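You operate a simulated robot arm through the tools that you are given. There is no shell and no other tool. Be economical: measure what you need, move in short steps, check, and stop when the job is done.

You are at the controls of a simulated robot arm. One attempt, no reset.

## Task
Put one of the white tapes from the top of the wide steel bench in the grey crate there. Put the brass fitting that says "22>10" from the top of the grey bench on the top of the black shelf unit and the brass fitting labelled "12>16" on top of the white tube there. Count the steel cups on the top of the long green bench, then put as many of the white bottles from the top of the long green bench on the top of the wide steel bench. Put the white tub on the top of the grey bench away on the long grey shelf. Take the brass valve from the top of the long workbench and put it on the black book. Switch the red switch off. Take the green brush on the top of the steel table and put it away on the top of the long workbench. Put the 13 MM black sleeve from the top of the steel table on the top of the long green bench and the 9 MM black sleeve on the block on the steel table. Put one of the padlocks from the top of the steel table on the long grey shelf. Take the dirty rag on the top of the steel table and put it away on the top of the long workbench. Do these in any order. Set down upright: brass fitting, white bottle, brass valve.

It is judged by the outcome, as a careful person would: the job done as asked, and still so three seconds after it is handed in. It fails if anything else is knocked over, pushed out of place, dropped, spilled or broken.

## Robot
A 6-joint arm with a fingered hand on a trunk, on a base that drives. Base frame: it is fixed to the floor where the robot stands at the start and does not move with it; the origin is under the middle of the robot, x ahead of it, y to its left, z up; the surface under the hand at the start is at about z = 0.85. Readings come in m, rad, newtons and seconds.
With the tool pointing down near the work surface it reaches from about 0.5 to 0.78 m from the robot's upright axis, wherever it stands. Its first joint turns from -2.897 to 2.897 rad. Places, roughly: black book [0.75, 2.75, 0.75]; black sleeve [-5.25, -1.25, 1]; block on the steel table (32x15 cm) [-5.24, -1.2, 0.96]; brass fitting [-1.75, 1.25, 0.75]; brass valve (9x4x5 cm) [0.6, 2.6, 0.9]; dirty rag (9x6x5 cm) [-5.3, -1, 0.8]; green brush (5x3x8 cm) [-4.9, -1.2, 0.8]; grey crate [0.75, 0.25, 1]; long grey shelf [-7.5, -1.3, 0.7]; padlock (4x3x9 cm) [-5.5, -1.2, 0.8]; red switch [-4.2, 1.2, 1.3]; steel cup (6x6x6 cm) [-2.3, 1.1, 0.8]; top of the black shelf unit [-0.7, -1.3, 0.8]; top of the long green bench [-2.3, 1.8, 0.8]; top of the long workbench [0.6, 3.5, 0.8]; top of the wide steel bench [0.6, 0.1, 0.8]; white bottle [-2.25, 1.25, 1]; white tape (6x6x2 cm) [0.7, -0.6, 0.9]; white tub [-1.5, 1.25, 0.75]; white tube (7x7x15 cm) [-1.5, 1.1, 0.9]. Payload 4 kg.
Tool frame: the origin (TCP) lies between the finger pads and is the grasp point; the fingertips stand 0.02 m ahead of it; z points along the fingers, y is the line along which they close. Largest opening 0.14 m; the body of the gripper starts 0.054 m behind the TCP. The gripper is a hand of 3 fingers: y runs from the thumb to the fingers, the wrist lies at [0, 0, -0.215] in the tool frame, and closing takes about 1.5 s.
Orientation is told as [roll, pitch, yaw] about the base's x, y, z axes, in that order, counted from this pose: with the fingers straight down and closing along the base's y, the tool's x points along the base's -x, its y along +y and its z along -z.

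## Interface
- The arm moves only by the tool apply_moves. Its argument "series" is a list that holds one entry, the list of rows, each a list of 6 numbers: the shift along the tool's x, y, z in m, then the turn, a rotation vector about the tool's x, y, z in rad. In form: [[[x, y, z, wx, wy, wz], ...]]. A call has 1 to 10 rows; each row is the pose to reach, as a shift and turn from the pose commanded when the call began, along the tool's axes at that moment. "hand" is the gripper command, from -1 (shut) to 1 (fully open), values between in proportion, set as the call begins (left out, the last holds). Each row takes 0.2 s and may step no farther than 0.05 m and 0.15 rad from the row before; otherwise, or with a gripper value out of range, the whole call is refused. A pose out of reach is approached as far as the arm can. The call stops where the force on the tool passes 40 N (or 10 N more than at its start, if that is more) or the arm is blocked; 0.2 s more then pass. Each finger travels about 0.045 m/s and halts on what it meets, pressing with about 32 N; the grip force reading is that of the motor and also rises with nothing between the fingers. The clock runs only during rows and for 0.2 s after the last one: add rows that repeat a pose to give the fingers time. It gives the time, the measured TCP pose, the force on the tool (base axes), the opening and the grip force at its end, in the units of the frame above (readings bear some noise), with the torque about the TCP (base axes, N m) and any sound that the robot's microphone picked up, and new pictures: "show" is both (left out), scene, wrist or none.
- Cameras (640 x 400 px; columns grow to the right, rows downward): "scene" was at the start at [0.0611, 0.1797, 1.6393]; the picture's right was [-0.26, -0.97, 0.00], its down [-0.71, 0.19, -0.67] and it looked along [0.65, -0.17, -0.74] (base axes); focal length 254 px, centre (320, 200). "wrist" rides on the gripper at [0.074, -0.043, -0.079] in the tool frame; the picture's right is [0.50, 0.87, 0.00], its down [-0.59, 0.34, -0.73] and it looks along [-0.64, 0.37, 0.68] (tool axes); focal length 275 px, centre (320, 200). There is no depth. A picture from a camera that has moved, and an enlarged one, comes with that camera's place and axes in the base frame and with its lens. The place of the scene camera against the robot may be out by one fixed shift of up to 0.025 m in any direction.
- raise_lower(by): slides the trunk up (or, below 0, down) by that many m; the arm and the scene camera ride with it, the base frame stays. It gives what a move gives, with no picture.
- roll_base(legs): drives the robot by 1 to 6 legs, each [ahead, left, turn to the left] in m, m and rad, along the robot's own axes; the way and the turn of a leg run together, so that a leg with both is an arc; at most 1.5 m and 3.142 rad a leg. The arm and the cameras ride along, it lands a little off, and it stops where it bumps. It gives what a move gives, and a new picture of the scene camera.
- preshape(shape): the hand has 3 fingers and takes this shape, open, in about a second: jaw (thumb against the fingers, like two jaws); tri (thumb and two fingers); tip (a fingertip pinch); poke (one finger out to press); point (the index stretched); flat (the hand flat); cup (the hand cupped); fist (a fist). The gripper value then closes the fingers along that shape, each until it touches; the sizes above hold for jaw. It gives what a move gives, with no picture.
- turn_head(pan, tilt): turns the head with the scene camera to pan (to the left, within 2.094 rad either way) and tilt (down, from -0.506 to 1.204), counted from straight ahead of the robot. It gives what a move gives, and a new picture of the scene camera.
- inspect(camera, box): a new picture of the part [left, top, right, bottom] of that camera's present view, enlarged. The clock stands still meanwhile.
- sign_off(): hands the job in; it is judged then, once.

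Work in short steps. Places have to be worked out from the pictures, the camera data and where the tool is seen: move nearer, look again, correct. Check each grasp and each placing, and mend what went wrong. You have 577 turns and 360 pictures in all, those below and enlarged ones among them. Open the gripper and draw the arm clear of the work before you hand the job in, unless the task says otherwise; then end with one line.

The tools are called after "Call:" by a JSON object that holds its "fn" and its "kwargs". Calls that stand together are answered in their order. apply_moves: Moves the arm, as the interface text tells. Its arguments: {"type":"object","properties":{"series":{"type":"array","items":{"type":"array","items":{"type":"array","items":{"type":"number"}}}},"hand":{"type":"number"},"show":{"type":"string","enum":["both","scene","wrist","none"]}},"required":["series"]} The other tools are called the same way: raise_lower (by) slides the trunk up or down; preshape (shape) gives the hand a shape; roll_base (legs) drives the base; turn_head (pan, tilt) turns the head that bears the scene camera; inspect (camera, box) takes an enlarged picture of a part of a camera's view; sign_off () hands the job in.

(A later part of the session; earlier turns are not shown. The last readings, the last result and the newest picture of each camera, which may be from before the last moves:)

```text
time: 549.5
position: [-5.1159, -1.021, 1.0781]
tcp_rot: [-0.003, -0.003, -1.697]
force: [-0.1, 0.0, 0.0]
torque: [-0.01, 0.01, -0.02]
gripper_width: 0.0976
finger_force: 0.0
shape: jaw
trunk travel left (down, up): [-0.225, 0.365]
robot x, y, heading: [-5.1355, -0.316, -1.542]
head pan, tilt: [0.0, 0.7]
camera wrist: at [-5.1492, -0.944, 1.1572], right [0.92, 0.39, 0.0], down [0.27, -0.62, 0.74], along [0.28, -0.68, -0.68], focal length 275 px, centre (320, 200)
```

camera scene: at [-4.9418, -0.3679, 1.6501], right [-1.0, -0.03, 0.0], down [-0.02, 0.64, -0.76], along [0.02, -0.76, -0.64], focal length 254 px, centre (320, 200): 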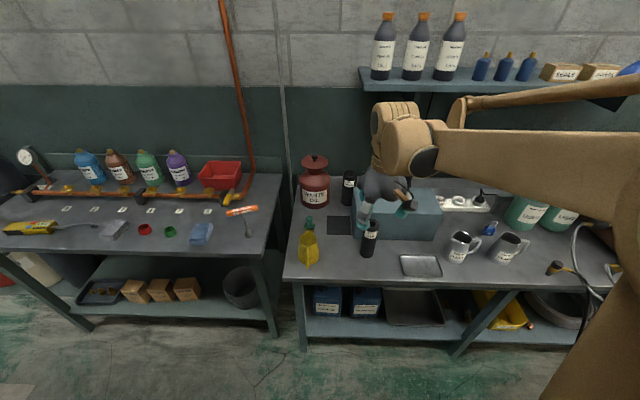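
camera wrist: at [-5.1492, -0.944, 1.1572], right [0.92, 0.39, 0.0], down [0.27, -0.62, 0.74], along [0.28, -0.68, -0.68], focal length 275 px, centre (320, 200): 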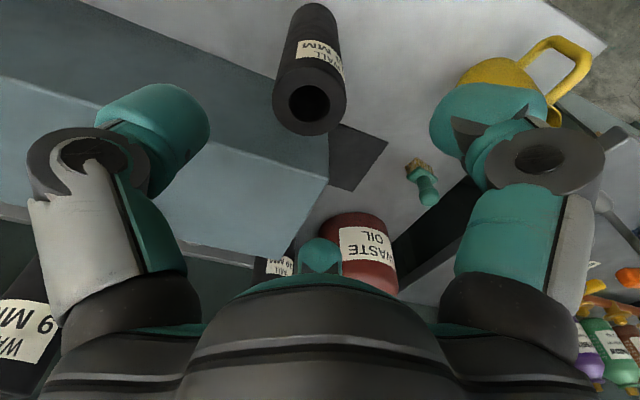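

Sleeve axis (-5.125, -1.033). Correct, descend to 0.945 and grip.

Call:
{"fn": "apply_moves", "kwargs": {"series": [[[-0.006, -0.004, 0.04, 0, 0, 0], [-0.013, -0.0074, 0.08, 0, 0, 0], [-0.013, -0.0074, 0.11, 0, 0, 0], [-0.013, -0.0074, 0.133, 0, 0, 0]]], "show": "wrist"}}

Call:
{"fn": "apply_moves", "kwargs": {"series": [[[0, 0, 0, 0, 0, 0], [0, 0, 0, 0, 0, 0], [0, 0, 0, 0, 0, 0], [0, 0, 0, 0, 0, 0], [0, 0, 0, 0, 0, 0], [0, 0, 0, 0, 0, 0]]], "hand": -0.9, "show": "none"}}

Call:
{"fn": "apply_moves", "kwargs": {"series": [[[0, 0, -0.03, 0, 0, 0], [0, 0, -0.07, 0, 0, 0], [0, 0, -0.12, 0, 0, 0], [0, 0, -0.17, 0, 0, 0], [0, 0, -0.22, 0, 0, 0], [0, 0, -0.27, 0, 0, 0]]]}}

```text
time: 550.5
position: [-5.1261, -1.0337, 0.9438]
tcp_rot: [-0.002, -0.001, -1.693]
force: [-0.2, 0.3, -0.3]
torque: [0.0, 0.0, -0.01]
gripper_width: 0.0974
finger_force: 0.0
shape: jaw
trunk travel left (down, up): [-0.225, 0.365]
robot x, y, heading: [-5.1379, -0.3207, -1.542]
head pan, tilt: [0.0, 0.7]
camera wrist: at [-5.1582, -0.9558, 1.0247], right [0.92, 0.39, 0.0], down [0.27, -0.62, 0.74], along [0.28, -0.68, -0.68], focal length 275 px, centre (320, 200)
```

wrist: 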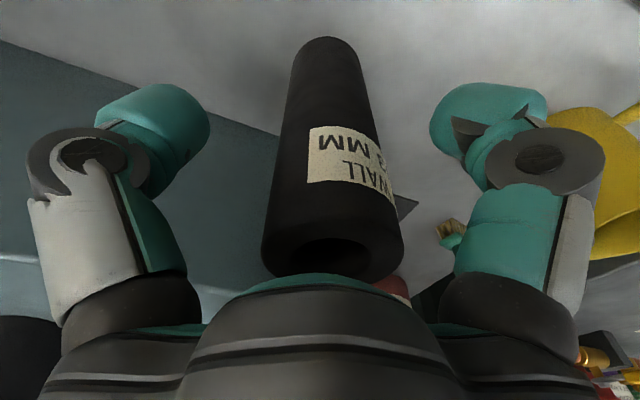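

```text
time: 551.9
position: [-5.1261, -1.0334, 0.9456]
tcp_rot: [-0.003, -0.002, -1.694]
force: [0.5, -0.4, -0.3]
torque: [-0.01, 0.01, -0.02]
gripper_width: 0.0457
finger_force: 32.2
shape: jaw
trunk travel left (down, up): [-0.225, 0.365]
robot x, y, heading: [-5.1396, -0.318, -1.543]
head pan, tilt: [0.0, 0.7]
```

```text
time: 553.3
position: [-5.1247, -1.0319, 1.217]
tcp_rot: [-0.001, -0.003, -1.694]
force: [0.5, 1.1, -0.1]
torque: [0.03, -0.01, -0.01]
gripper_width: 0.0455
finger_force: 31.6
shape: jaw
trunk travel left (down, up): [-0.225, 0.365]
robot x, y, heading: [-5.1412, -0.3185, -1.542]
head pan, tilt: [0.0, 0.7]
camera scene: at [-4.9417, -0.3673, 1.6501], right [-1.0, -0.03, 0.0], down [-0.02, 0.64, -0.77], along [0.02, -0.76, -0.64], focal length 254 px, centre (320, 200)
camera wrist: at [-5.1579, -0.9532, 1.2969], right [0.92, 0.39, 0.0], down [0.27, -0.62, 0.74], along [0.28, -0.68, -0.68], focal length 275 px, centre (320, 200)
```

scene: 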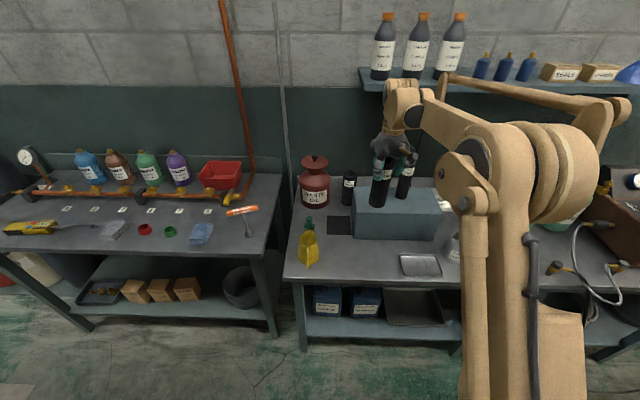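
wrist: 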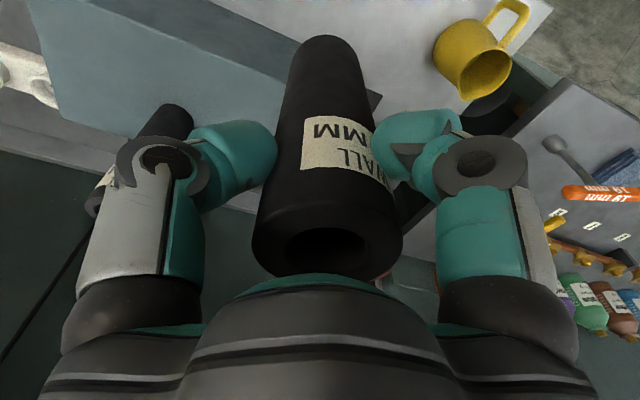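

Held and upright. Drive to the green bench.

Call:
{"fn": "apply_moves", "kwargs": {"series": [[[0.045, 0, 0, 0, 0, 0], [0.09, 0, 0, 0, 0, 0], [0.135, 0, 0, 0, 0, 0], [0.18, 0, 0, 0, 0, 0]]], "show": "none"}}

Call:
{"fn": "roll_base", "kwargs": {"legs": [[0, 0, 1.542], [1.0, 0.05, 0], [1.0, 0, 0], [0, 1.22, 0]]}}

```text
time: 554.3
position: [-5.1022, -0.8509, 1.2172]
tcp_rot: [-0.002, -0.003, -1.696]
force: [0.0, 0.9, -0.1]
torque: [-0.03, 0.0, 0.01]
gripper_width: 0.0459
finger_force: 32.1
shape: jaw
trunk travel left (down, up): [-0.225, 0.365]
robot x, y, heading: [-5.1346, -0.3149, -1.542]
head pan, tilt: [0.0, 0.7]
```

```text
time: 573.8
position: [-2.6251, 0.9936, 1.2164]
tcp_rot: [0.0, -0.005, -0.146]
force: [-0.9, 0.1, -0.9]
torque: [0.01, 0.02, -0.03]
gripper_width: 0.0455
finger_force: 31.8
shape: jaw
trunk travel left (down, up): [-0.225, 0.365]
robot x, y, heading: [-3.1535, 0.9717, 0.008]
head pan, tilt: [0.0, 0.7]
camera scene: at [-3.0908, 1.1714, 1.65], right [0.01, -1.0, 0.0], down [-0.64, 0.0, -0.76], along [0.76, 0.0, -0.64], focal length 254 px, centre (320, 200)
```

scene: 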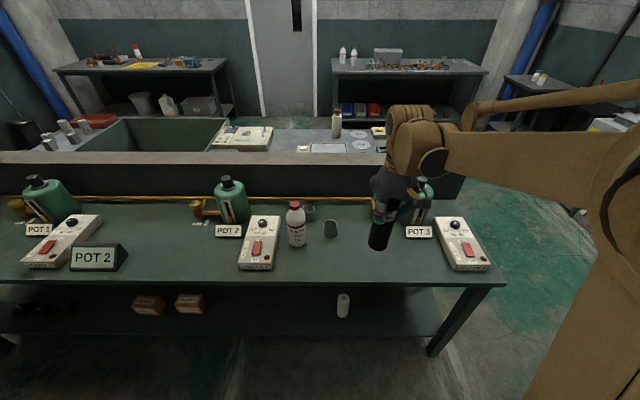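

Sleeve target (-2.45, 0.97), a free spot. Move over and lower.

Call:
{"fn": "apply_moves", "kwargs": {"series": [[[-0.045, 0, 0, 0, 0, 0], [-0.09, 0.001, 0, 0, 0, 0], [-0.135, 0.002, 0, 0, 0, 0], [-0.1766, 0.002, 0.02, 0, 0, 0], [-0.1766, 0.002, 0.07, 0, 0, 0], [-0.1766, 0.002, 0.12, 0, 0, 0], [-0.1766, 0.002, 0.17, 0, 0, 0], [-0.1766, 0.002, 0.21, 0, 0, 0], [-0.1766, 0.002, 0.245, 0, 0, 0]]]}}

```text
time: 575.8
position: [-2.4492, 0.9689, 0.9717]
tcp_rot: [-0.002, -0.001, -0.146]
force: [-0.1, -0.2, 1.0]
torque: [-0.03, 0.02, -0.01]
gripper_width: 0.0458
finger_force: 31.9
shape: jaw
trunk travel left (down, up): [-0.225, 0.365]
robot x, y, heading: [-3.159, 0.9667, 0.002]
head pan, tilt: [0.0, 0.7]
camera scene: at [-3.0898, 1.171, 1.6501], right [0.01, -1.0, 0.0], down [-0.64, 0.0, -0.76], along [0.76, 0.0, -0.64], focal length 254 px, centre (320, 200)
camera wrist: at [-2.5284, 0.9373, 1.0516], right [-0.37, 0.93, 0.0], down [0.63, 0.25, 0.74], along [0.68, 0.27, -0.68], focal length 275 px, centre (320, 200)
```

scene: 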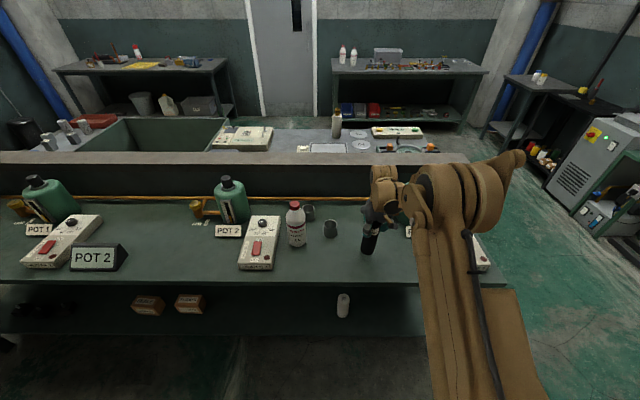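
wrist: 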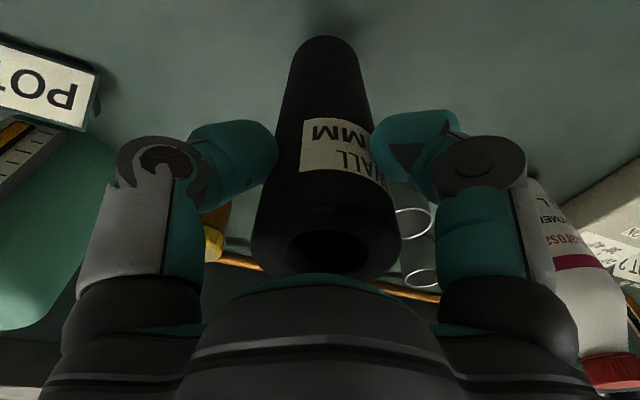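

Clear. Lower to contact in small bites.

Call:
{"fn": "apply_moves", "kwargs": {"series": [[[0, 0, 0.007, 0, 0, 0], [0, 0, 0.014, 0, 0, 0], [0, 0, 0.02, 0, 0, 0]]], "show": "none"}}

Call:
{"fn": "apply_moves", "kwargs": {"series": [[[0, 0, 0.004, 0, 0, 0]]], "show": "none"}}

Call:
{"fn": "apply_moves", "kwargs": {"series": [[[0, 0, 0.003, 0, 0, 0]]], "show": "none"}}

```text
time: 576.6
position: [-2.4479, 0.9695, 0.9526]
tcp_rot: [-0.003, -0.001, -0.146]
force: [0.2, 0.1, -0.5]
torque: [0.0, 0.0, -0.02]
gripper_width: 0.0456
finger_force: 31.8
shape: jaw
trunk travel left (down, up): [-0.225, 0.365]
robot x, y, heading: [-3.1617, 0.9667, 0.004]
head pan, tilt: [0.0, 0.7]
```

```text
time: 577.0
position: [-2.448, 0.97, 0.9497]
tcp_rot: [-0.002, -0.001, -0.148]
force: [-0.1, 0.0, -1.4]
torque: [0.0, 0.0, 0.01]
gripper_width: 0.0454
finger_force: 32.3
shape: jaw
trunk travel left (down, up): [-0.225, 0.365]
robot x, y, heading: [-3.1568, 0.9716, 0.003]
head pan, tilt: [0.0, 0.7]
```

```text
time: 577.4
position: [-2.4494, 0.9696, 0.946]
tcp_rot: [-0.002, -0.002, -0.147]
force: [-1.0, 0.3, -0.2]
torque: [0.0, 0.02, 0.02]
gripper_width: 0.0455
finger_force: 31.4
shape: jaw
trunk travel left (down, up): [-0.225, 0.365]
robot x, y, heading: [-3.1588, 0.9683, 0.009]
head pan, tilt: [0.0, 0.7]
```

Call:
{"fn": "apply_moves", "kwargs": {"series": [[[0, 0, 0.003, 0, 0, 0]]], "show": "none"}}

Call:
{"fn": "apply_moves", "kwargs": {"series": [[[0, 0, 0.003, 0, 0, 0]]], "show": "none"}}

```text
time: 577.8
position: [-2.4496, 0.9686, 0.9433]
tcp_rot: [-0.003, -0.003, -0.149]
force: [2.2, 1.0, 13.2]
torque: [-0.03, -0.08, 0.01]
gripper_width: 0.0459
finger_force: 32.4
shape: jaw
trunk travel left (down, up): [-0.225, 0.365]
robot x, y, heading: [-3.1637, 0.973, 0.006]
head pan, tilt: [0.0, 0.7]
```

```text
time: 578.2
position: [-2.4506, 0.9692, 0.9425]
tcp_rot: [-0.003, -0.005, -0.147]
force: [6.1, 1.4, 37.1]
torque: [-0.13, -0.2, 0.03]
gripper_width: 0.0475
finger_force: 32.0
shape: jaw
trunk travel left (down, up): [-0.225, 0.365]
robot x, y, heading: [-3.1563, 0.9686, 0.001]
head pan, tilt: [0.0, 0.7]
```

Contact. Ease, open, rise.

Call:
{"fn": "apply_moves", "kwargs": {"series": [[[0, 0, -0.004, 0, 0, 0]]], "show": "none"}}

Call:
{"fn": "apply_moves", "kwargs": {"series": [[[0, 0, 0, 0, 0, 0], [0, 0, 0, 0, 0, 0], [0, 0, 0, 0, 0, 0], [0, 0, 0, 0, 0, 0], [0, 0, 0, 0, 0, 0]]], "hand": 0.3, "show": "none"}}

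Call:
{"fn": "apply_moves", "kwargs": {"series": [[[0, 0, -0.03, 0, 0, 0], [0, 0, -0.07, 0, 0, 0], [0, 0, -0.12, 0, 0, 0], [0, 0, -0.17, 0, 0, 0], [0, 0, -0.22, 0, 0, 0], [0, 0, -0.27, 0, 0, 0]]], "show": "scene"}}

```text
time: 578.6
position: [-2.4491, 0.969, 0.9431]
tcp_rot: [-0.001, -0.002, -0.147]
force: [0.9, 0.7, 9.0]
torque: [-0.12, -0.06, 0.02]
gripper_width: 0.0471
finger_force: 32.0
shape: jaw
trunk travel left (down, up): [-0.225, 0.365]
robot x, y, heading: [-3.1569, 0.9761, 0.012]
head pan, tilt: [0.0, 0.7]
```

```text
time: 579.8
position: [-2.4489, 0.9681, 0.9431]
tcp_rot: [0.0, -0.003, -0.147]
force: [0.1, 0.0, -0.1]
torque: [-0.02, -0.03, 0.03]
gripper_width: 0.0902
finger_force: 0.0
shape: jaw
trunk travel left (down, up): [-0.225, 0.365]
robot x, y, heading: [-3.1583, 0.9702, 0.005]
head pan, tilt: [0.0, 0.7]
```

```text
time: 581.2
position: [-2.4499, 0.9703, 1.2141]
tcp_rot: [-0.002, -0.004, -0.146]
force: [-0.2, 0.0, 0.4]
torque: [0.02, 0.0, 0.01]
gripper_width: 0.0908
finger_force: 0.1
shape: jaw
trunk travel left (down, up): [-0.225, 0.365]
robot x, y, heading: [-3.1565, 0.9722, 0.003]
head pan, tilt: [0.0, 0.7]
camera scene: at [-3.0914, 1.171, 1.6501], right [0.01, -1.0, 0.0], down [-0.64, 0.0, -0.77], along [0.77, 0.0, -0.64], focal length 254 px, centre (320, 200)
```

scene: 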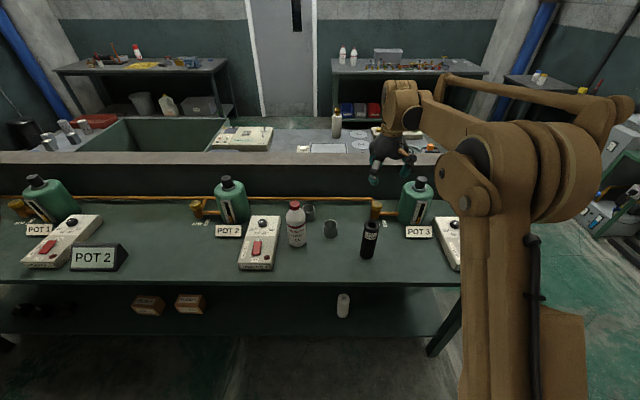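

Sleeve stands on the green bench. Now find the red switch near (-4.2, 1.2, 1.3): look back to the left.

Call:
{"fn": "apply_moves", "kwargs": {"series": [[[0.045, 0, 0, 0, 0, 0], [0.09, 0, 0, 0, 0, 0], [0.135, 0, 0, 0, 0, 0], [0.18, 0, 0, 0, 0, 0]]], "show": "none"}}

Call:
{"fn": "turn_head", "kwargs": {"pan": 2.09, "tilt": 0.3}}

```text
time: 582.2
position: [-2.6296, 0.995, 1.2125]
tcp_rot: [-0.001, -0.001, -0.146]
force: [-0.3, -0.5, -0.1]
torque: [0.0, -0.05, -0.01]
gripper_width: 0.0906
finger_force: 0.0
shape: jaw
trunk travel left (down, up): [-0.225, 0.365]
robot x, y, heading: [-3.1571, 0.9717, 0.005]
head pan, tilt: [0.0, 0.7]
```

```text
time: 584.2
position: [-2.6274, 0.9954, 1.2116]
tcp_rot: [-0.002, -0.005, -0.147]
force: [-0.1, -0.7, 0.4]
torque: [0.01, 0.03, 0.0]
gripper_width: 0.0907
finger_force: 0.1
shape: jaw
trunk travel left (down, up): [-0.225, 0.365]
robot x, y, heading: [-3.1578, 0.976, -0.0]
head pan, tilt: [2.089, 0.3]
camera scene: at [-3.2224, 1.2514, 1.6862], right [0.87, 0.5, 0.0], down [0.15, -0.26, -0.96], along [-0.48, 0.83, -0.3], focal length 254 px, centre (320, 200)
```

scene: 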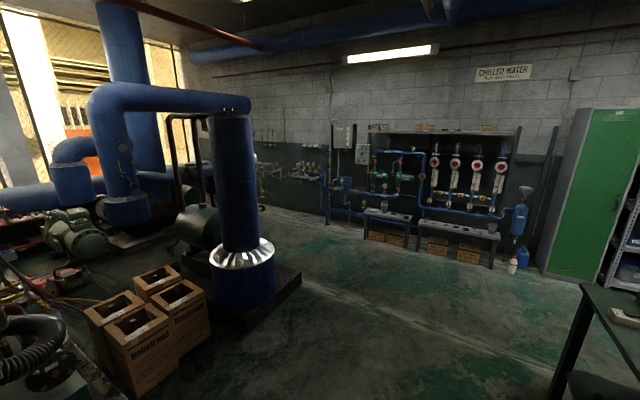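

The switch must be further left (due -x). Turn the base 90° left and look left.

Call:
{"fn": "roll_base", "kwargs": {"legs": [[0, 0, 1.571]]}}

Call:
{"fn": "turn_head", "kwargs": {"pan": 1.571, "tilt": 0.3}}

```text
time: 588.4
position: [-3.1746, 1.5031, 1.2113]
tcp_rot: [-0.002, -0.004, 1.402]
force: [0.6, -0.3, 1.1]
torque: [-0.02, -0.01, 0.0]
gripper_width: 0.0905
finger_force: 0.1
shape: jaw
trunk travel left (down, up): [-0.225, 0.365]
robot x, y, heading: [-3.1611, 0.9708, 1.562]
head pan, tilt: [2.089, 0.3]
camera scene: at [-3.4272, 0.9184, 1.6862], right [-0.48, 0.88, 0.0], down [0.26, 0.14, -0.96], along [-0.84, -0.46, -0.3], focal length 254 px, centre (320, 200)
```

scene: 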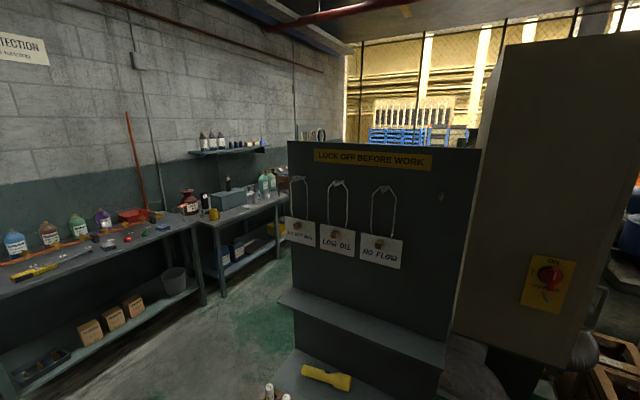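

```text
time: 589.3
position: [-3.1739, 1.5029, 1.2129]
tcp_rot: [-0.001, -0.004, 1.404]
force: [-0.3, -0.3, -0.7]
torque: [0.03, 0.02, -0.02]
gripper_width: 0.0908
finger_force: 0.1
shape: jaw
trunk travel left (down, up): [-0.225, 0.365]
robot x, y, heading: [-3.16, 0.971, 1.555]
head pan, tilt: [1.571, 0.3]
camera scene: at [-3.4387, 0.9648, 1.6862], right [0.01, 1.0, 0.0], down [0.3, 0.0, -0.96], along [-0.96, 0.01, -0.3], focal length 254 px, centre (320, 200)
```

scene: 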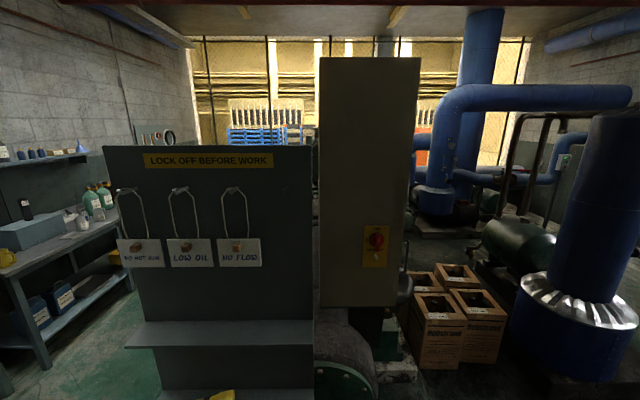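

There it is: a red rotary switch on a yellow plate on the tall cabinet. Enlarge.

Call:
{"fn": "inspect", "kwargs": {"camera": "scene", "box": [352, 217, 400, 277]}}

```text
6.67 times, centred on (376, 247) of scene
camera zoom: at [-3.4387, 0.9648, 1.6862], right [0.01, 1.0, 0.0], down [0.3, 0.0, -0.96], along [-0.96, 0.01, -0.3], focal length 1695 px, centre (-53, -113)
```

zoom: 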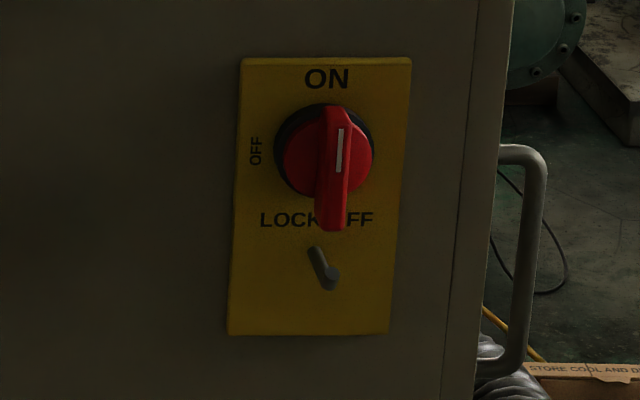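

A rotary disconnect: the white mark points up to ON, OFF is to the left, so it must turn 90° counter-clockwise. I align in front: forward 0.2 m, then turn left to face -x.

Call:
{"fn": "roll_base", "kwargs": {"legs": [[0.2, 0, 0], [0, 0, 1.583]]}}

Call:
{"fn": "turn_head", "kwargs": {"pan": 0.0, "tilt": 0.4}}

```text
time: 594.7
position: [-3.6887, 1.1547, 1.2118]
tcp_rot: [-0.002, -0.004, 2.975]
force: [-0.2, 0.6, 0.3]
torque: [0.0, -0.04, 0.02]
gripper_width: 0.0906
finger_force: 0.1
shape: jaw
trunk travel left (down, up): [-0.225, 0.365]
robot x, y, heading: [-3.1572, 1.1695, 3.129]
head pan, tilt: [1.571, 0.3]
camera scene: at [-3.1359, 0.8974, 1.6862], right [-1.0, 0.01, 0.0], down [0.0, 0.3, -0.96], along [-0.01, -0.96, -0.3], focal length 254 px, centre (320, 200)
```

scene: 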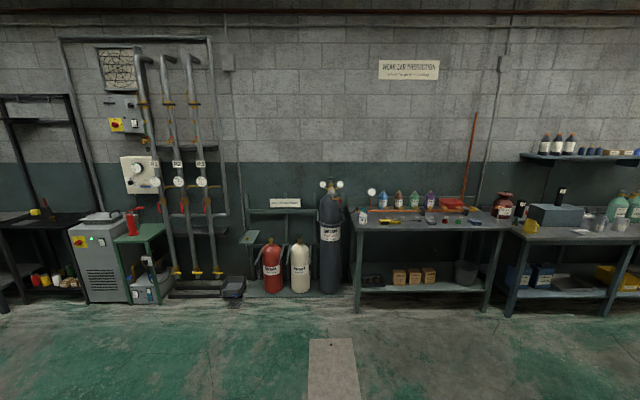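

```text
time: 596.4
position: [-3.6888, 1.1565, 1.2119]
tcp_rot: [-0.002, -0.003, 2.978]
force: [0.1, 0.4, -0.1]
torque: [0.03, -0.02, 0.01]
gripper_width: 0.0904
finger_force: 0.1
shape: jaw
trunk travel left (down, up): [-0.225, 0.365]
robot x, y, heading: [-3.1627, 1.1702, 3.128]
head pan, tilt: [0.0, 0.4]
camera scene: at [-3.2274, 0.992, 1.677], right [0.01, 1.0, 0.0], down [0.39, 0.0, -0.92], along [-0.92, 0.01, -0.39], focal length 254 px, centre (320, 200)
```

scene: 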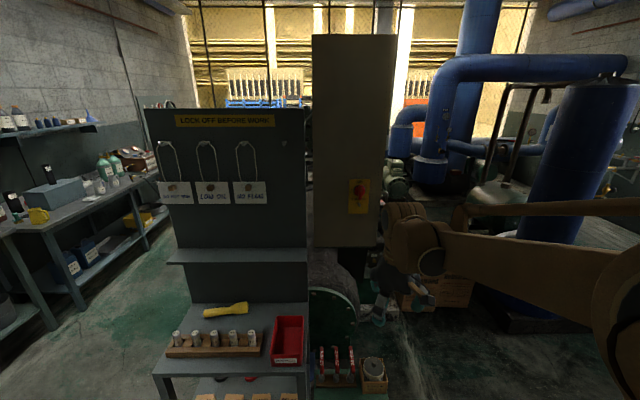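

Switch located near (-4.17, 1.159, 1.31), facing me. First straighten the hand's yaw, then pitch it to horizontal while moving forward and up.

Call:
{"fn": "apply_moves", "kwargs": {"series": [[[0, 0, 0, 0, 0, -0.083], [0, 0, 0, 0, 0, -0.166]]], "hand": 0.0, "show": "none"}}

Call:
{"fn": "apply_moves", "kwargs": {"series": [[[-0.024, -0.0004, -0.01, 0, -0.149, 0], [-0.048, -0.001, -0.02, 0, -0.298, 0], [-0.072, -0.001, -0.03, 0, -0.447, 0], [-0.096, -0.002, -0.04, 0, -0.596, 0], [-0.12, -0.002, -0.05, 0, -0.745, 0], [-0.144, -0.002, -0.06, 0, -0.894, 0], [-0.168, -0.003, -0.07, 0, -1.043, 0], [-0.192, -0.003, -0.08, 0, -1.192, 0], [-0.216, -0.004, -0.09, 0, -1.341, 0], [-0.24, -0.004, -0.1, 0, -1.49, 0]]]}}

```text
time: 597.0
position: [-3.6889, 1.155, 1.2115]
tcp_rot: [-0.002, 0.0, -3.139]
force: [0.4, 0.1, -0.2]
torque: [0.01, 0.02, 0.0]
gripper_width: 0.0703
finger_force: 0.0
shape: jaw
trunk travel left (down, up): [-0.225, 0.365]
robot x, y, heading: [-3.1568, 1.1729, 3.132]
head pan, tilt: [0.0, 0.4]
```

```text
time: 599.2
position: [-3.9308, 1.1595, 1.3119]
tcp_rot: [-0.028, -1.492, -3.114]
force: [-0.6, 0.0, -0.1]
torque: [0.0, 0.02, 0.03]
gripper_width: 0.0704
finger_force: 0.0
shape: jaw
trunk travel left (down, up): [-0.225, 0.365]
robot x, y, heading: [-3.155, 1.173, 3.132]
head pan, tilt: [0.0, 0.4]
camera scene: at [-3.2288, 0.992, 1.6769], right [0.01, 1.0, 0.0], down [0.39, 0.0, -0.92], along [-0.92, 0.01, -0.39], focal length 254 px, centre (320, 200)
camera wrist: at [-3.8457, 1.2009, 1.2444], right [0.04, -0.86, -0.5], down [0.69, -0.34, 0.64], along [-0.73, -0.37, 0.58], focal length 275 px, centre (320, 200)
```

scene: 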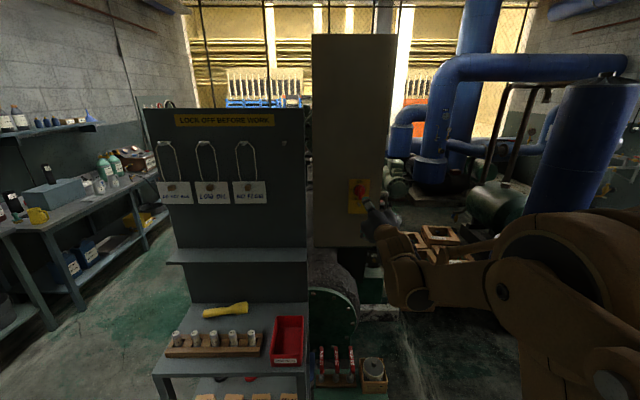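
wrist: 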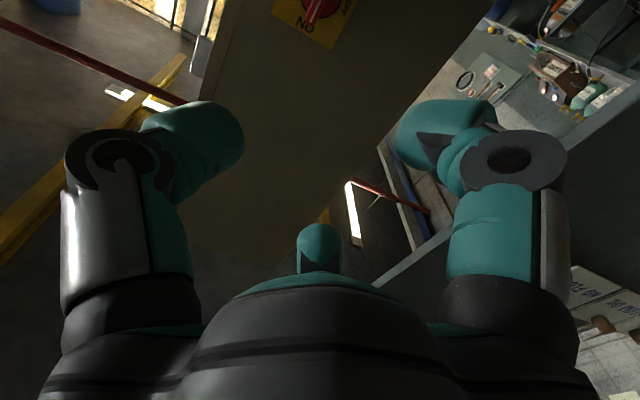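

Hand is nearly horizontal. Finish the pitch and go 9 cm nearer to look.

Call:
{"fn": "apply_moves", "kwargs": {"series": [[[-0.0035, 0, 0.045, 0, -0.04, 0], [-0.007, 0, 0.09, 0, -0.079, 0]]], "show": "wrist"}}

```text
time: 599.8
position: [-4.0141, 1.1602, 1.3133]
tcp_rot: [0.01, -1.566, 3.131]
force: [-0.7, -0.1, 0.6]
torque: [0.02, 0.0, 0.0]
gripper_width: 0.0704
finger_force: 0.1
shape: jaw
out of reach, approached as far as the arm can: row 2
trunk travel left (down, up): [-0.225, 0.365]
robot x, y, heading: [-3.1556, 1.17, 3.129]
head pan, tilt: [0.0, 0.4]
camera wrist: at [-3.9355, 1.2017, 1.2398], right [0.0, -0.87, -0.5], down [0.73, -0.34, 0.59], along [-0.68, -0.37, 0.63], focal length 275 px, centre (320, 200)
```

wrist: 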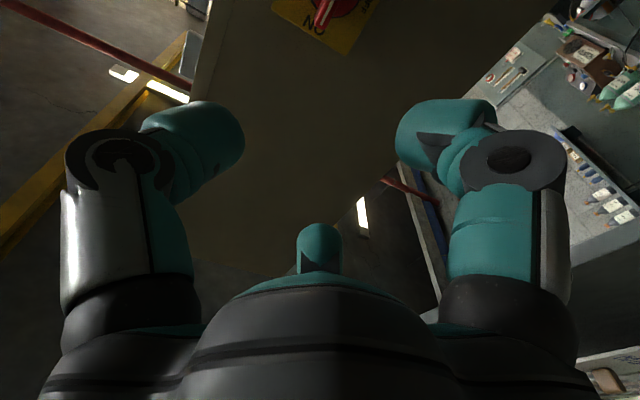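

Reach limit. Withdraw 10 cm, roll the base 0.15 m forward.

Call:
{"fn": "apply_moves", "kwargs": {"series": [[[0, 0, -0.05, 0, 0, 0], [0, 0, -0.1, 0, 0, 0]]], "show": "none"}}

Call:
{"fn": "roll_base", "kwargs": {"legs": [[0.15, 0, 0.01]]}}

Call:
{"fn": "apply_moves", "kwargs": {"series": [[[0, 0, 0, 0, 0, 0]]], "show": "wrist"}}

```text
time: 600.4
position: [-3.9141, 1.1569, 1.3143]
tcp_rot: [-2.048, -1.568, -1.096]
force: [0.6, 0.5, 0.6]
torque: [0.01, 0.0, 0.0]
gripper_width: 0.0703
finger_force: 0.1
shape: jaw
trunk travel left (down, up): [-0.225, 0.365]
robot x, y, heading: [-3.1547, 1.1696, 3.131]
head pan, tilt: [0.0, 0.4]
```

```text
time: 601.8
position: [-4.068, 1.1501, 1.314]
tcp_rot: [-1.204, -1.568, -1.922]
force: [0.5, 0.5, -0.8]
torque: [0.01, 0.04, 0.0]
gripper_width: 0.0701
finger_force: 0.1
shape: jaw
trunk travel left (down, up): [-0.225, 0.365]
robot x, y, heading: [-3.3064, 1.1721, 3.139]
head pan, tilt: [0.0, 0.4]
camera scene: at [-3.3788, 0.9922, 1.6768], right [0.0, 1.0, 0.0], down [0.39, 0.0, -0.92], along [-0.92, 0.0, -0.39], focal length 254 px, centre (320, 200)
```

scene: 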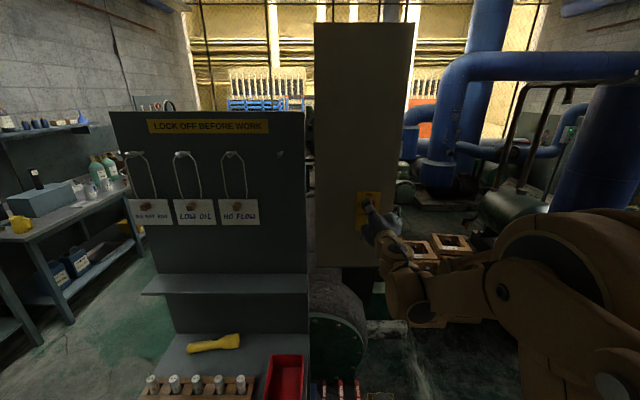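

```text
time: 602.2
position: [-4.0672, 1.1486, 1.3136]
tcp_rot: [-1.588, -1.569, -1.543]
force: [-0.8, 0.3, 0.1]
torque: [0.0, 0.0, 0.02]
gripper_width: 0.0699
finger_force: 0.1
shape: jaw
trunk travel left (down, up): [-0.225, 0.365]
robot x, y, heading: [-3.3098, 1.1715, 3.141]
head pan, tilt: [0.0, 0.4]
camera wrist: at [-3.9887, 1.1929, 1.2398], right [0.01, -0.86, -0.5], down [0.74, -0.33, 0.59], along [-0.67, -0.38, 0.64], focal length 275 px, centre (320, 200)
```

wrist: 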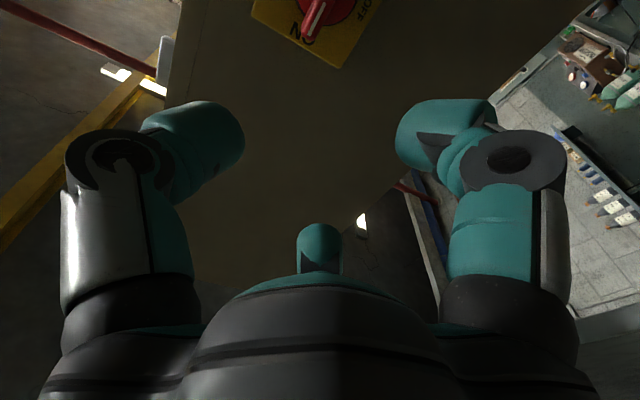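

The switch is at the image's edge. Lower the hand 5 cm to get it in view.

Call:
{"fn": "apply_moves", "kwargs": {"series": [[[0.03, 0, 0, 0, 0, 0], [0.06, 0, 0, 0, 0, 0]]], "show": "wrist"}}

```text
time: 602.8
position: [-4.0685, 1.1502, 1.2531]
tcp_rot: [-1.559, -1.57, -1.571]
force: [-0.9, -0.4, -1.0]
torque: [0.01, 0.01, -0.01]
gripper_width: 0.0702
finger_force: 0.1
shape: jaw
trunk travel left (down, up): [-0.225, 0.365]
robot x, y, heading: [-3.3041, 1.1699, 3.143]
head pan, tilt: [0.0, 0.4]
camera wrist: at [-3.9899, 1.1927, 1.1798], right [0.01, -0.86, -0.5], down [0.74, -0.33, 0.59], along [-0.67, -0.38, 0.64], focal length 275 px, centre (320, 200)
```

wrist: 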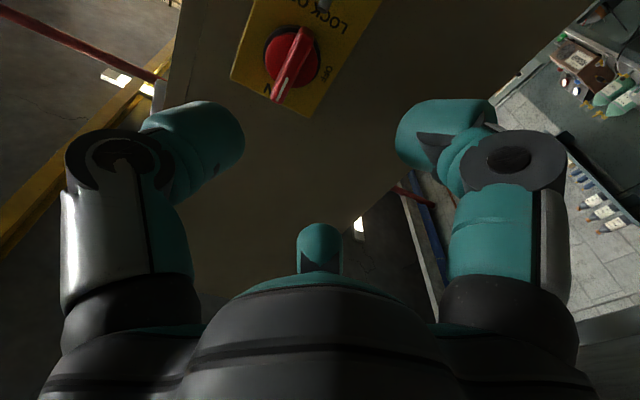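

Switch disc estimated at (-4.24, 1.165, 1.275). Go 6 cm closer and re-measure.

Call:
{"fn": "apply_moves", "kwargs": {"series": [[[0, 0, 0.03, 0, 0, 0], [0, 0, 0.06, 0, 0, 0]]], "show": "wrist"}}

Call:
{"fn": "inspect", "kwargs": {"camera": "wrist", "box": [200, 0, 440, 150]}}

```text
time: 603.4
position: [-4.1282, 1.1493, 1.2521]
tcp_rot: [-1.5, -1.57, -1.63]
force: [0.4, -0.6, 0.0]
torque: [0.0, -0.01, -0.01]
gripper_width: 0.0701
finger_force: 0.1
shape: jaw
trunk travel left (down, up): [-0.225, 0.365]
robot x, y, heading: [-3.3094, 1.1708, 3.139]
head pan, tilt: [0.0, 0.4]
camera wrist: at [-4.0493, 1.1925, 1.1798], right [0.01, -0.86, -0.5], down [0.74, -0.33, 0.59], along [-0.67, -0.38, 0.64], focal length 275 px, centre (320, 200)
```

wrist: 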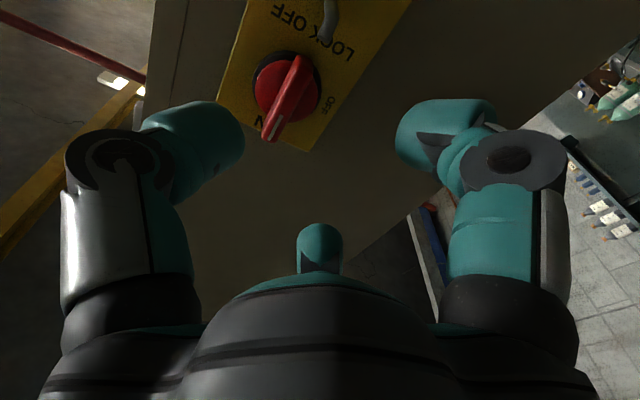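

```text
2.67 times, centred on (320, 75) of wrist
camera zoom: at [-4.0493, 1.1925, 1.1798], right [0.01, -0.86, -0.5], down [0.74, -0.33, 0.59], along [-0.67, -0.38, 0.64], focal length 734 px, centre (320, 533)
```

zoom: 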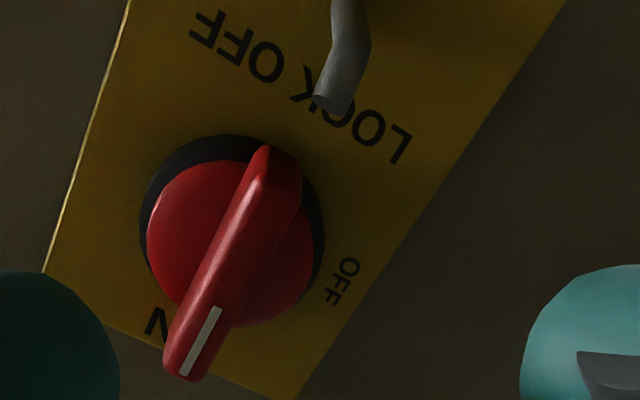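

Triangulated: disc base at (-4.28, 1.159, 1.289), handle sticking out ~3 cm. I need the base 0.13 m closer; withdraw 7 cm first.

Call:
{"fn": "apply_moves", "kwargs": {"series": [[[-0.018, -0.005, -0.035, 0, 0, 0], [-0.037, -0.01, -0.07, 0, 0, 0]]], "show": "none"}}

Call:
{"fn": "roll_base", "kwargs": {"legs": [[0.13, 0, 0]]}}

Call:
{"fn": "apply_moves", "kwargs": {"series": [[[0, 0, 0, 0, 0, 0]]], "show": "wrist"}}

```text
time: 604.0
position: [-4.056, 1.1597, 1.2915]
tcp_rot: [-1.897, -1.57, -1.231]
force: [-0.4, -0.6, 0.2]
torque: [-0.01, -0.02, 0.03]
gripper_width: 0.0704
finger_force: 0.1
shape: jaw
trunk travel left (down, up): [-0.225, 0.365]
robot x, y, heading: [-3.3105, 1.1712, 3.139]
head pan, tilt: [0.0, 0.4]
```

```text
time: 605.2
position: [-4.1889, 1.1582, 1.2891]
tcp_rot: [-0.986, -1.567, -2.142]
force: [-1.1, -0.5, 0.8]
torque: [0.0, 0.0, 0.03]
gripper_width: 0.0703
finger_force: 0.1
shape: jaw
trunk travel left (down, up): [-0.225, 0.365]
robot x, y, heading: [-3.443, 1.1694, -3.138]
head pan, tilt: [0.0, 0.4]
camera scene: at [-3.509, 0.9921, 1.6768], right [0.0, 1.0, 0.0], down [0.39, 0.0, -0.92], along [-0.92, 0.0, -0.39], focal length 254 px, centre (320, 200)
```

scene: 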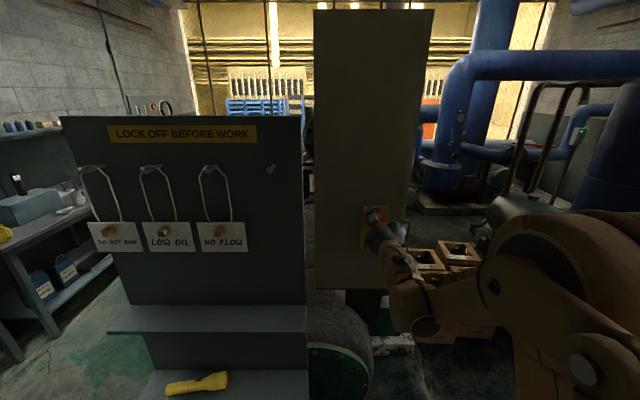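

```text
time: 605.6
position: [-4.1883, 1.1582, 1.2889]
tcp_rot: [-1.384, -1.57, -1.745]
force: [0.7, 0.1, -0.4]
torque: [0.02, 0.05, 0.0]
gripper_width: 0.0703
finger_force: 0.1
shape: jaw
trunk travel left (down, up): [-0.225, 0.365]
robot x, y, heading: [-3.4386, 1.1717, -3.139]
head pan, tilt: [0.0, 0.4]
camera wrist: at [-4.1098, 1.2015, 1.2168], right [0.01, -0.86, -0.5], down [0.74, -0.33, 0.59], along [-0.67, -0.38, 0.63], focal length 275 px, centre (320, 200)
```

wrist: 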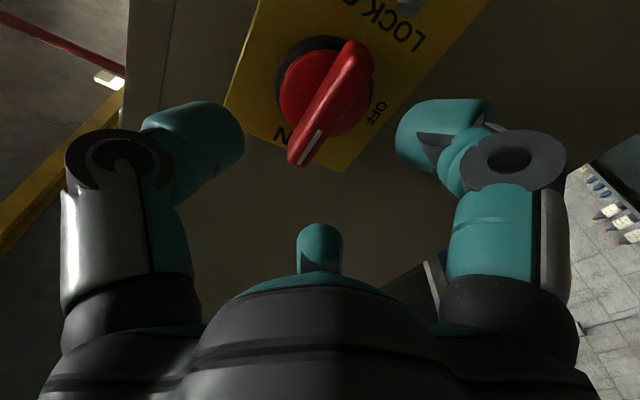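

Disc centre confirmed at (-4.28, 1.159, 1.285). Advance 5.5 cm so the fingertips straddle the handle.

Call:
{"fn": "apply_moves", "kwargs": {"series": [[[0.002, 0, 0.02, 0, 0, 0], [0.004, 0, 0.04, 0, 0, 0], [0.004, 0, 0.055, 0, 0, 0]]], "show": "wrist"}}

```text
time: 606.4
position: [-4.2417, 1.1574, 1.2868]
tcp_rot: [-1.733, -1.569, -1.393]
force: [22.0, 0.9, 8.4]
torque: [0.15, 0.13, -0.67]
gripper_width: 0.0375
finger_force: 20.9
shape: jaw
trunk travel left (down, up): [-0.225, 0.365]
robot x, y, heading: [-3.441, 1.1735, -3.137]
head pan, tilt: [0.0, 0.4]
camera wrist: at [-4.1632, 1.2006, 1.2133], right [0.01, -0.87, -0.5], down [0.74, -0.33, 0.59], along [-0.67, -0.38, 0.64], focal length 275 px, centre (320, 200)
```

wrist: 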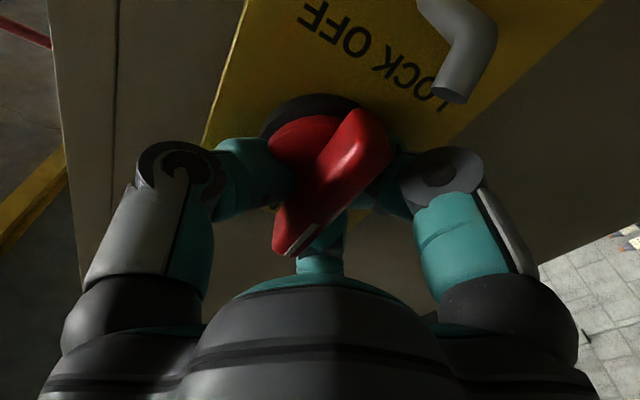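

The fingertips press the disc (22 N). Back off 1 cm so they relax.

Call:
{"fn": "apply_moves", "kwargs": {"series": [[[0, 0, -0.012, 0, 0, 0], [0, 0, -0.012, 0, 0, 0], [0, 0, -0.012, 0, 0, 0]]], "show": "wrist"}}

```text
time: 607.4
position: [-4.2317, 1.1547, 1.2855]
tcp_rot: [-0.903, -1.569, -2.222]
force: [-20.2, -3.7, 13.4]
torque: [0.2, 0.13, -0.09]
gripper_width: 0.0216
finger_force: 31.9
shape: jaw
trunk travel left (down, up): [-0.225, 0.365]
robot x, y, heading: [-3.4365, 1.1715, -3.139]
head pan, tilt: [0.0, 0.4]
stopped in row 3: the force on the tool passed its limit at 40 N (the readings are from after the stop); the commanded pose is now the measured one
camera wrist: at [-4.1554, 1.1988, 1.212], right [0.02, -0.86, -0.5], down [0.74, -0.33, 0.59], along [-0.67, -0.38, 0.63], focal length 275 px, centre (320, 200)
```

wrist: 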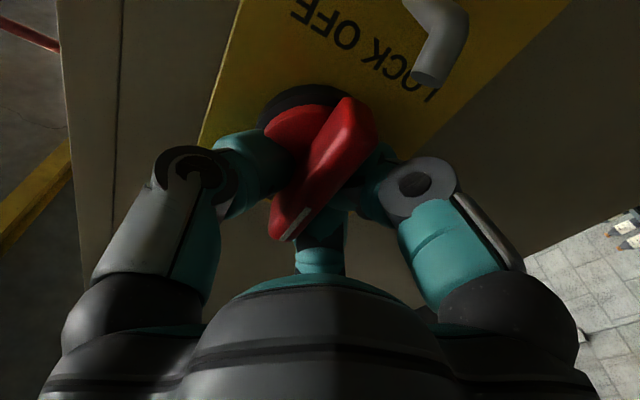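

The fingers have closed on the handle. Relax the pull (3 mm forward) and clamp properly.

Call:
{"fn": "apply_moves", "kwargs": {"series": [[[0, 0, 0.004, 0, 0, 0], [0, 0, 0.004, 0, 0, 0], [0, 0, 0.004, 0, 0, 0], [0, 0, 0.004, 0, 0, 0]]], "hand": -0.9, "show": "wrist"}}

```text
time: 608.4
position: [-4.2345, 1.1565, 1.2855]
tcp_rot: [-1.321, -1.567, -1.805]
force: [4.1, -6.9, -6.5]
torque: [0.0, -0.05, -0.21]
gripper_width: 0.0221
finger_force: 32.0
shape: jaw
trunk travel left (down, up): [-0.225, 0.365]
robot x, y, heading: [-3.4403, 1.1728, -3.144]
head pan, tilt: [0.0, 0.4]
camera wrist: at [-4.1567, 1.1986, 1.2126], right [0.01, -0.86, -0.5], down [0.74, -0.33, 0.59], along [-0.67, -0.38, 0.63], focal length 275 px, centre (320, 200)
```

wrist: 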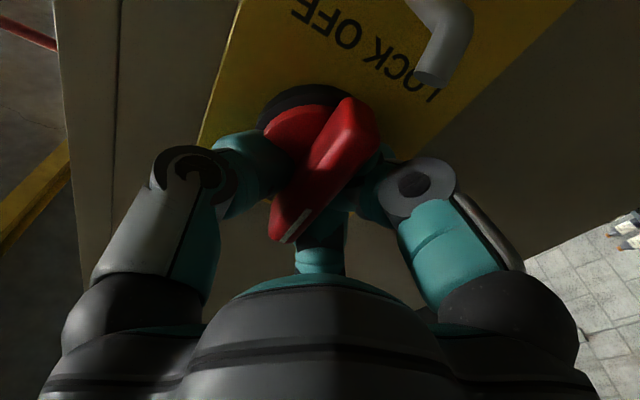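

Clamped, forces small. Now turn counter-clockwise (about tool z, negative) in steps.

Call:
{"fn": "apply_moves", "kwargs": {"series": [[[0, 0, 0, 0, 0, -0.1], [0, 0, 0, 0, 0, -0.2], [0, 0, 0, 0, 0, -0.3], [0, 0, 0, 0, 0, -0.4]]], "show": "wrist"}}

```text
time: 609.3
position: [-4.2363, 1.1524, 1.2835]
tcp_rot: [-1.563, -1.258, -1.556]
force: [7.6, -6.8, -23.5]
torque: [-0.45, -0.15, -0.25]
gripper_width: 0.0222
finger_force: 31.5
shape: jaw
trunk travel left (down, up): [-0.225, 0.365]
robot x, y, heading: [-3.4387, 1.1709, -3.135]
head pan, tilt: [0.0, 0.4]
stopped in row 4: the force on the tool passed its limit at 42 N (the readings are from after the stop); the commanded pose is now the measured one
camera wrist: at [-4.1579, 1.2169, 1.2274], right [0.01, -0.67, -0.74], down [0.74, -0.49, 0.46], along [-0.67, -0.56, 0.49], focal length 275 px, centre (320, 200)
```

wrist: 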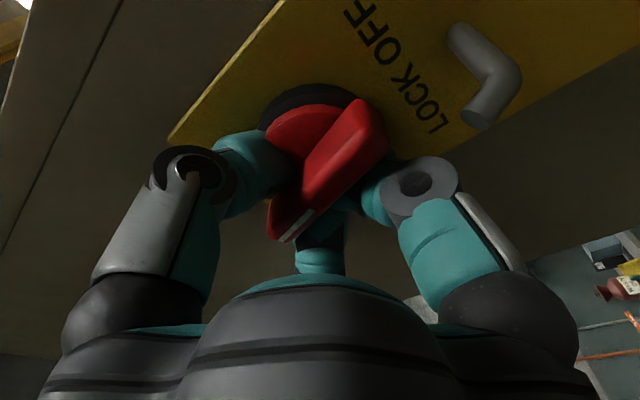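

The handle turns with the hand (~0.31 rad). Side force built up, so ease the hand in the direction it is pushed and read.

Call:
{"fn": "apply_moves", "kwargs": {"series": [[[0.002, 0.002, 0, 0, 0, 0], [0.0035, 0.003, 0, 0, 0, 0]]], "show": "none"}}

```text
time: 609.9
position: [-4.235, 1.1531, 1.2818]
tcp_rot: [-1.569, -1.258, -1.555]
force: [-10.3, -4.7, 18.8]
torque: [0.03, 0.18, -0.1]
gripper_width: 0.0216
finger_force: 31.8
shape: jaw
trunk travel left (down, up): [-0.225, 0.365]
robot x, y, heading: [-3.4371, 1.1722, -3.141]
head pan, tilt: [0.0, 0.4]
```

Zero side force lies about midway. Correct back 1.5 mm and rotate a further 0.2.

Call:
{"fn": "apply_moves", "kwargs": {"series": [[[-0.0015, 0, 0, 0, 0, -0.06], [-0.0015, 0, 0, 0, 0, -0.12], [-0.0015, 0, 0, 0, 0, -0.2]]], "show": "none"}}

```text
time: 610.7
position: [-4.2361, 1.1518, 1.282]
tcp_rot: [-1.567, -1.058, -1.554]
force: [5.0, -7.4, -21.6]
torque: [-0.46, -0.1, -0.22]
gripper_width: 0.022
finger_force: 32.0
shape: jaw
trunk travel left (down, up): [-0.225, 0.365]
robot x, y, heading: [-3.44, 1.1717, -3.142]
head pan, tilt: [0.0, 0.4]
```

Now at 0.51 rad. Continue 0.3 rad with a small drift down and to -y.

Call:
{"fn": "apply_moves", "kwargs": {"series": [[[0.001, 0.0015, 0, 0, 0, -0.05], [0.0013, 0.0022, 0, 0, 0, -0.12], [0.0017, 0.0032, 0, 0, 0, -0.2], [0.002, 0.0042, 0, 0, 0, -0.3]]], "show": "wrist"}}

```text
time: 611.7
position: [-4.2353, 1.1506, 1.2777]
tcp_rot: [-1.567, -0.759, -1.558]
force: [9.3, -3.2, -30.4]
torque: [-0.5, -0.07, -0.31]
gripper_width: 0.0219
finger_force: 31.8
shape: jaw
trunk travel left (down, up): [-0.225, 0.365]
robot x, y, heading: [-3.4365, 1.1712, -3.138]
head pan, tilt: [0.0, 0.4]
camera wrist: at [-4.1581, 1.2338, 1.2584], right [0.01, -0.23, -0.97], down [0.75, -0.65, 0.16], along [-0.67, -0.73, 0.17], focal length 275 px, centre (320, 200)
```

wrist: 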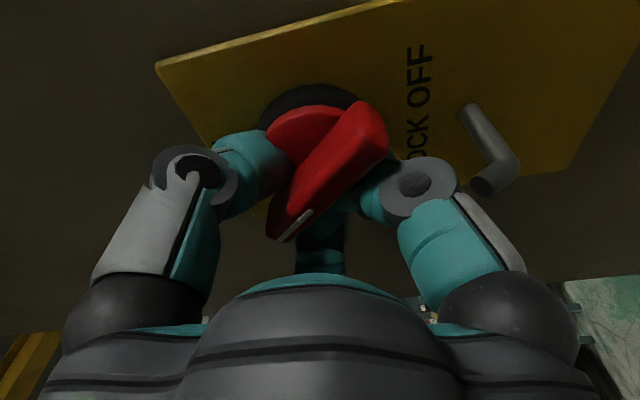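

0.81 rad now. Ease downwards and continue another 0.35 rad.

Call:
{"fn": "apply_moves", "kwargs": {"series": [[[0.002, 0.003, 0, 0, 0, -0.03], [0.003, 0.004, 0, 0, 0, -0.12], [0.0035, 0.005, 0, 0, 0, -0.22], [0.004, 0.006, 0, 0, 0, -0.34]]], "show": "wrist"}}

```text
time: 612.7
position: [-4.2343, 1.1509, 1.2718]
tcp_rot: [-1.57, -0.417, -1.555]
force: [-4.8, 1.8, -1.0]
torque: [-0.05, 0.15, -0.11]
gripper_width: 0.0218
finger_force: 32.1
shape: jaw
trunk travel left (down, up): [-0.225, 0.365]
robot x, y, heading: [-3.4378, 1.1722, -3.141]
head pan, tilt: [0.0, 0.4]
camera wrist: at [-4.1577, 1.2358, 1.2814], right [0.0, 0.11, -0.99], down [0.75, -0.66, -0.07], along [-0.67, -0.74, -0.08], focal length 275 px, centre (320, 200)
```

wrist: 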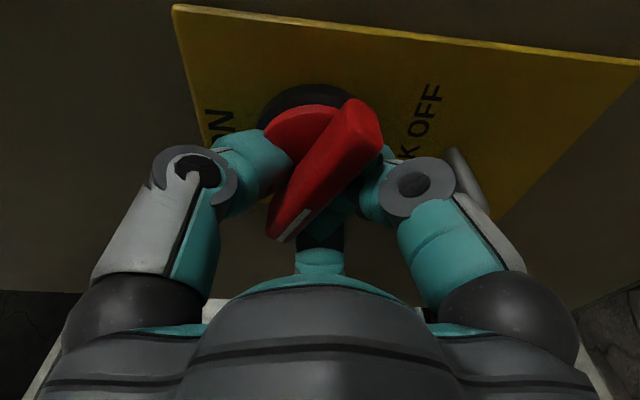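

1.15 rad and forces vanished. Continue the remaining 0.42 rad.

Call:
{"fn": "apply_moves", "kwargs": {"series": [[[0.0005, 0.001, 0, 0, 0, -0.1], [0.001, 0.002, 0, 0, 0, -0.2], [0.0015, 0.003, 0, 0, 0, -0.3], [0.002, 0.0035, 0, 0, 0, -0.4]]]}}

```text
time: 613.7
position: [-4.2352, 1.1528, 1.2657]
tcp_rot: [-1.569, -0.018, -1.557]
force: [-1.2, 11.7, -10.0]
torque: [-0.17, 0.16, -0.12]
gripper_width: 0.0219
finger_force: 32.1
shape: jaw
trunk travel left (down, up): [-0.225, 0.365]
robot x, y, heading: [-3.4353, 1.1696, -3.14]
head pan, tilt: [0.0, 0.4]
camera scene: at [-3.5085, 0.9943, 1.6771], right [0.0, 1.0, 0.0], down [0.39, 0.0, -0.92], along [-0.92, 0.0, -0.39], focal length 254 px, centre (320, 200)
camera wrist: at [-4.1577, 1.2276, 1.3089], right [-0.01, 0.48, -0.88], down [0.74, -0.58, -0.33], along [-0.67, -0.65, -0.36], focal length 275 px, centre (320, 200)
```

scene: 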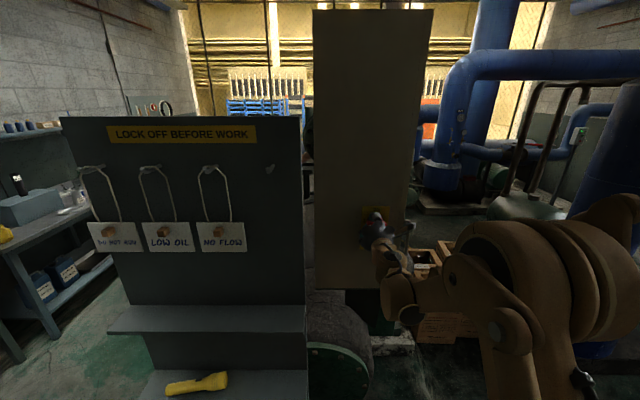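
wrist: 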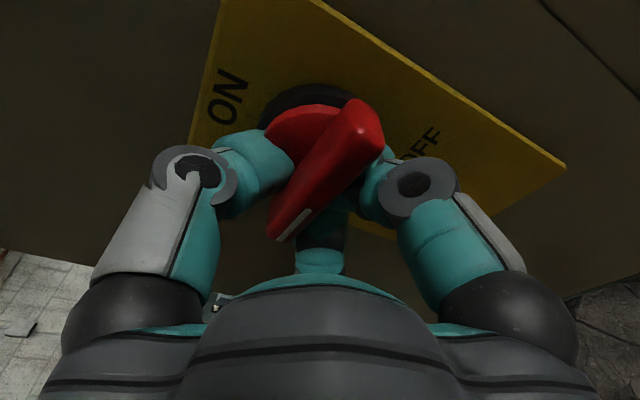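

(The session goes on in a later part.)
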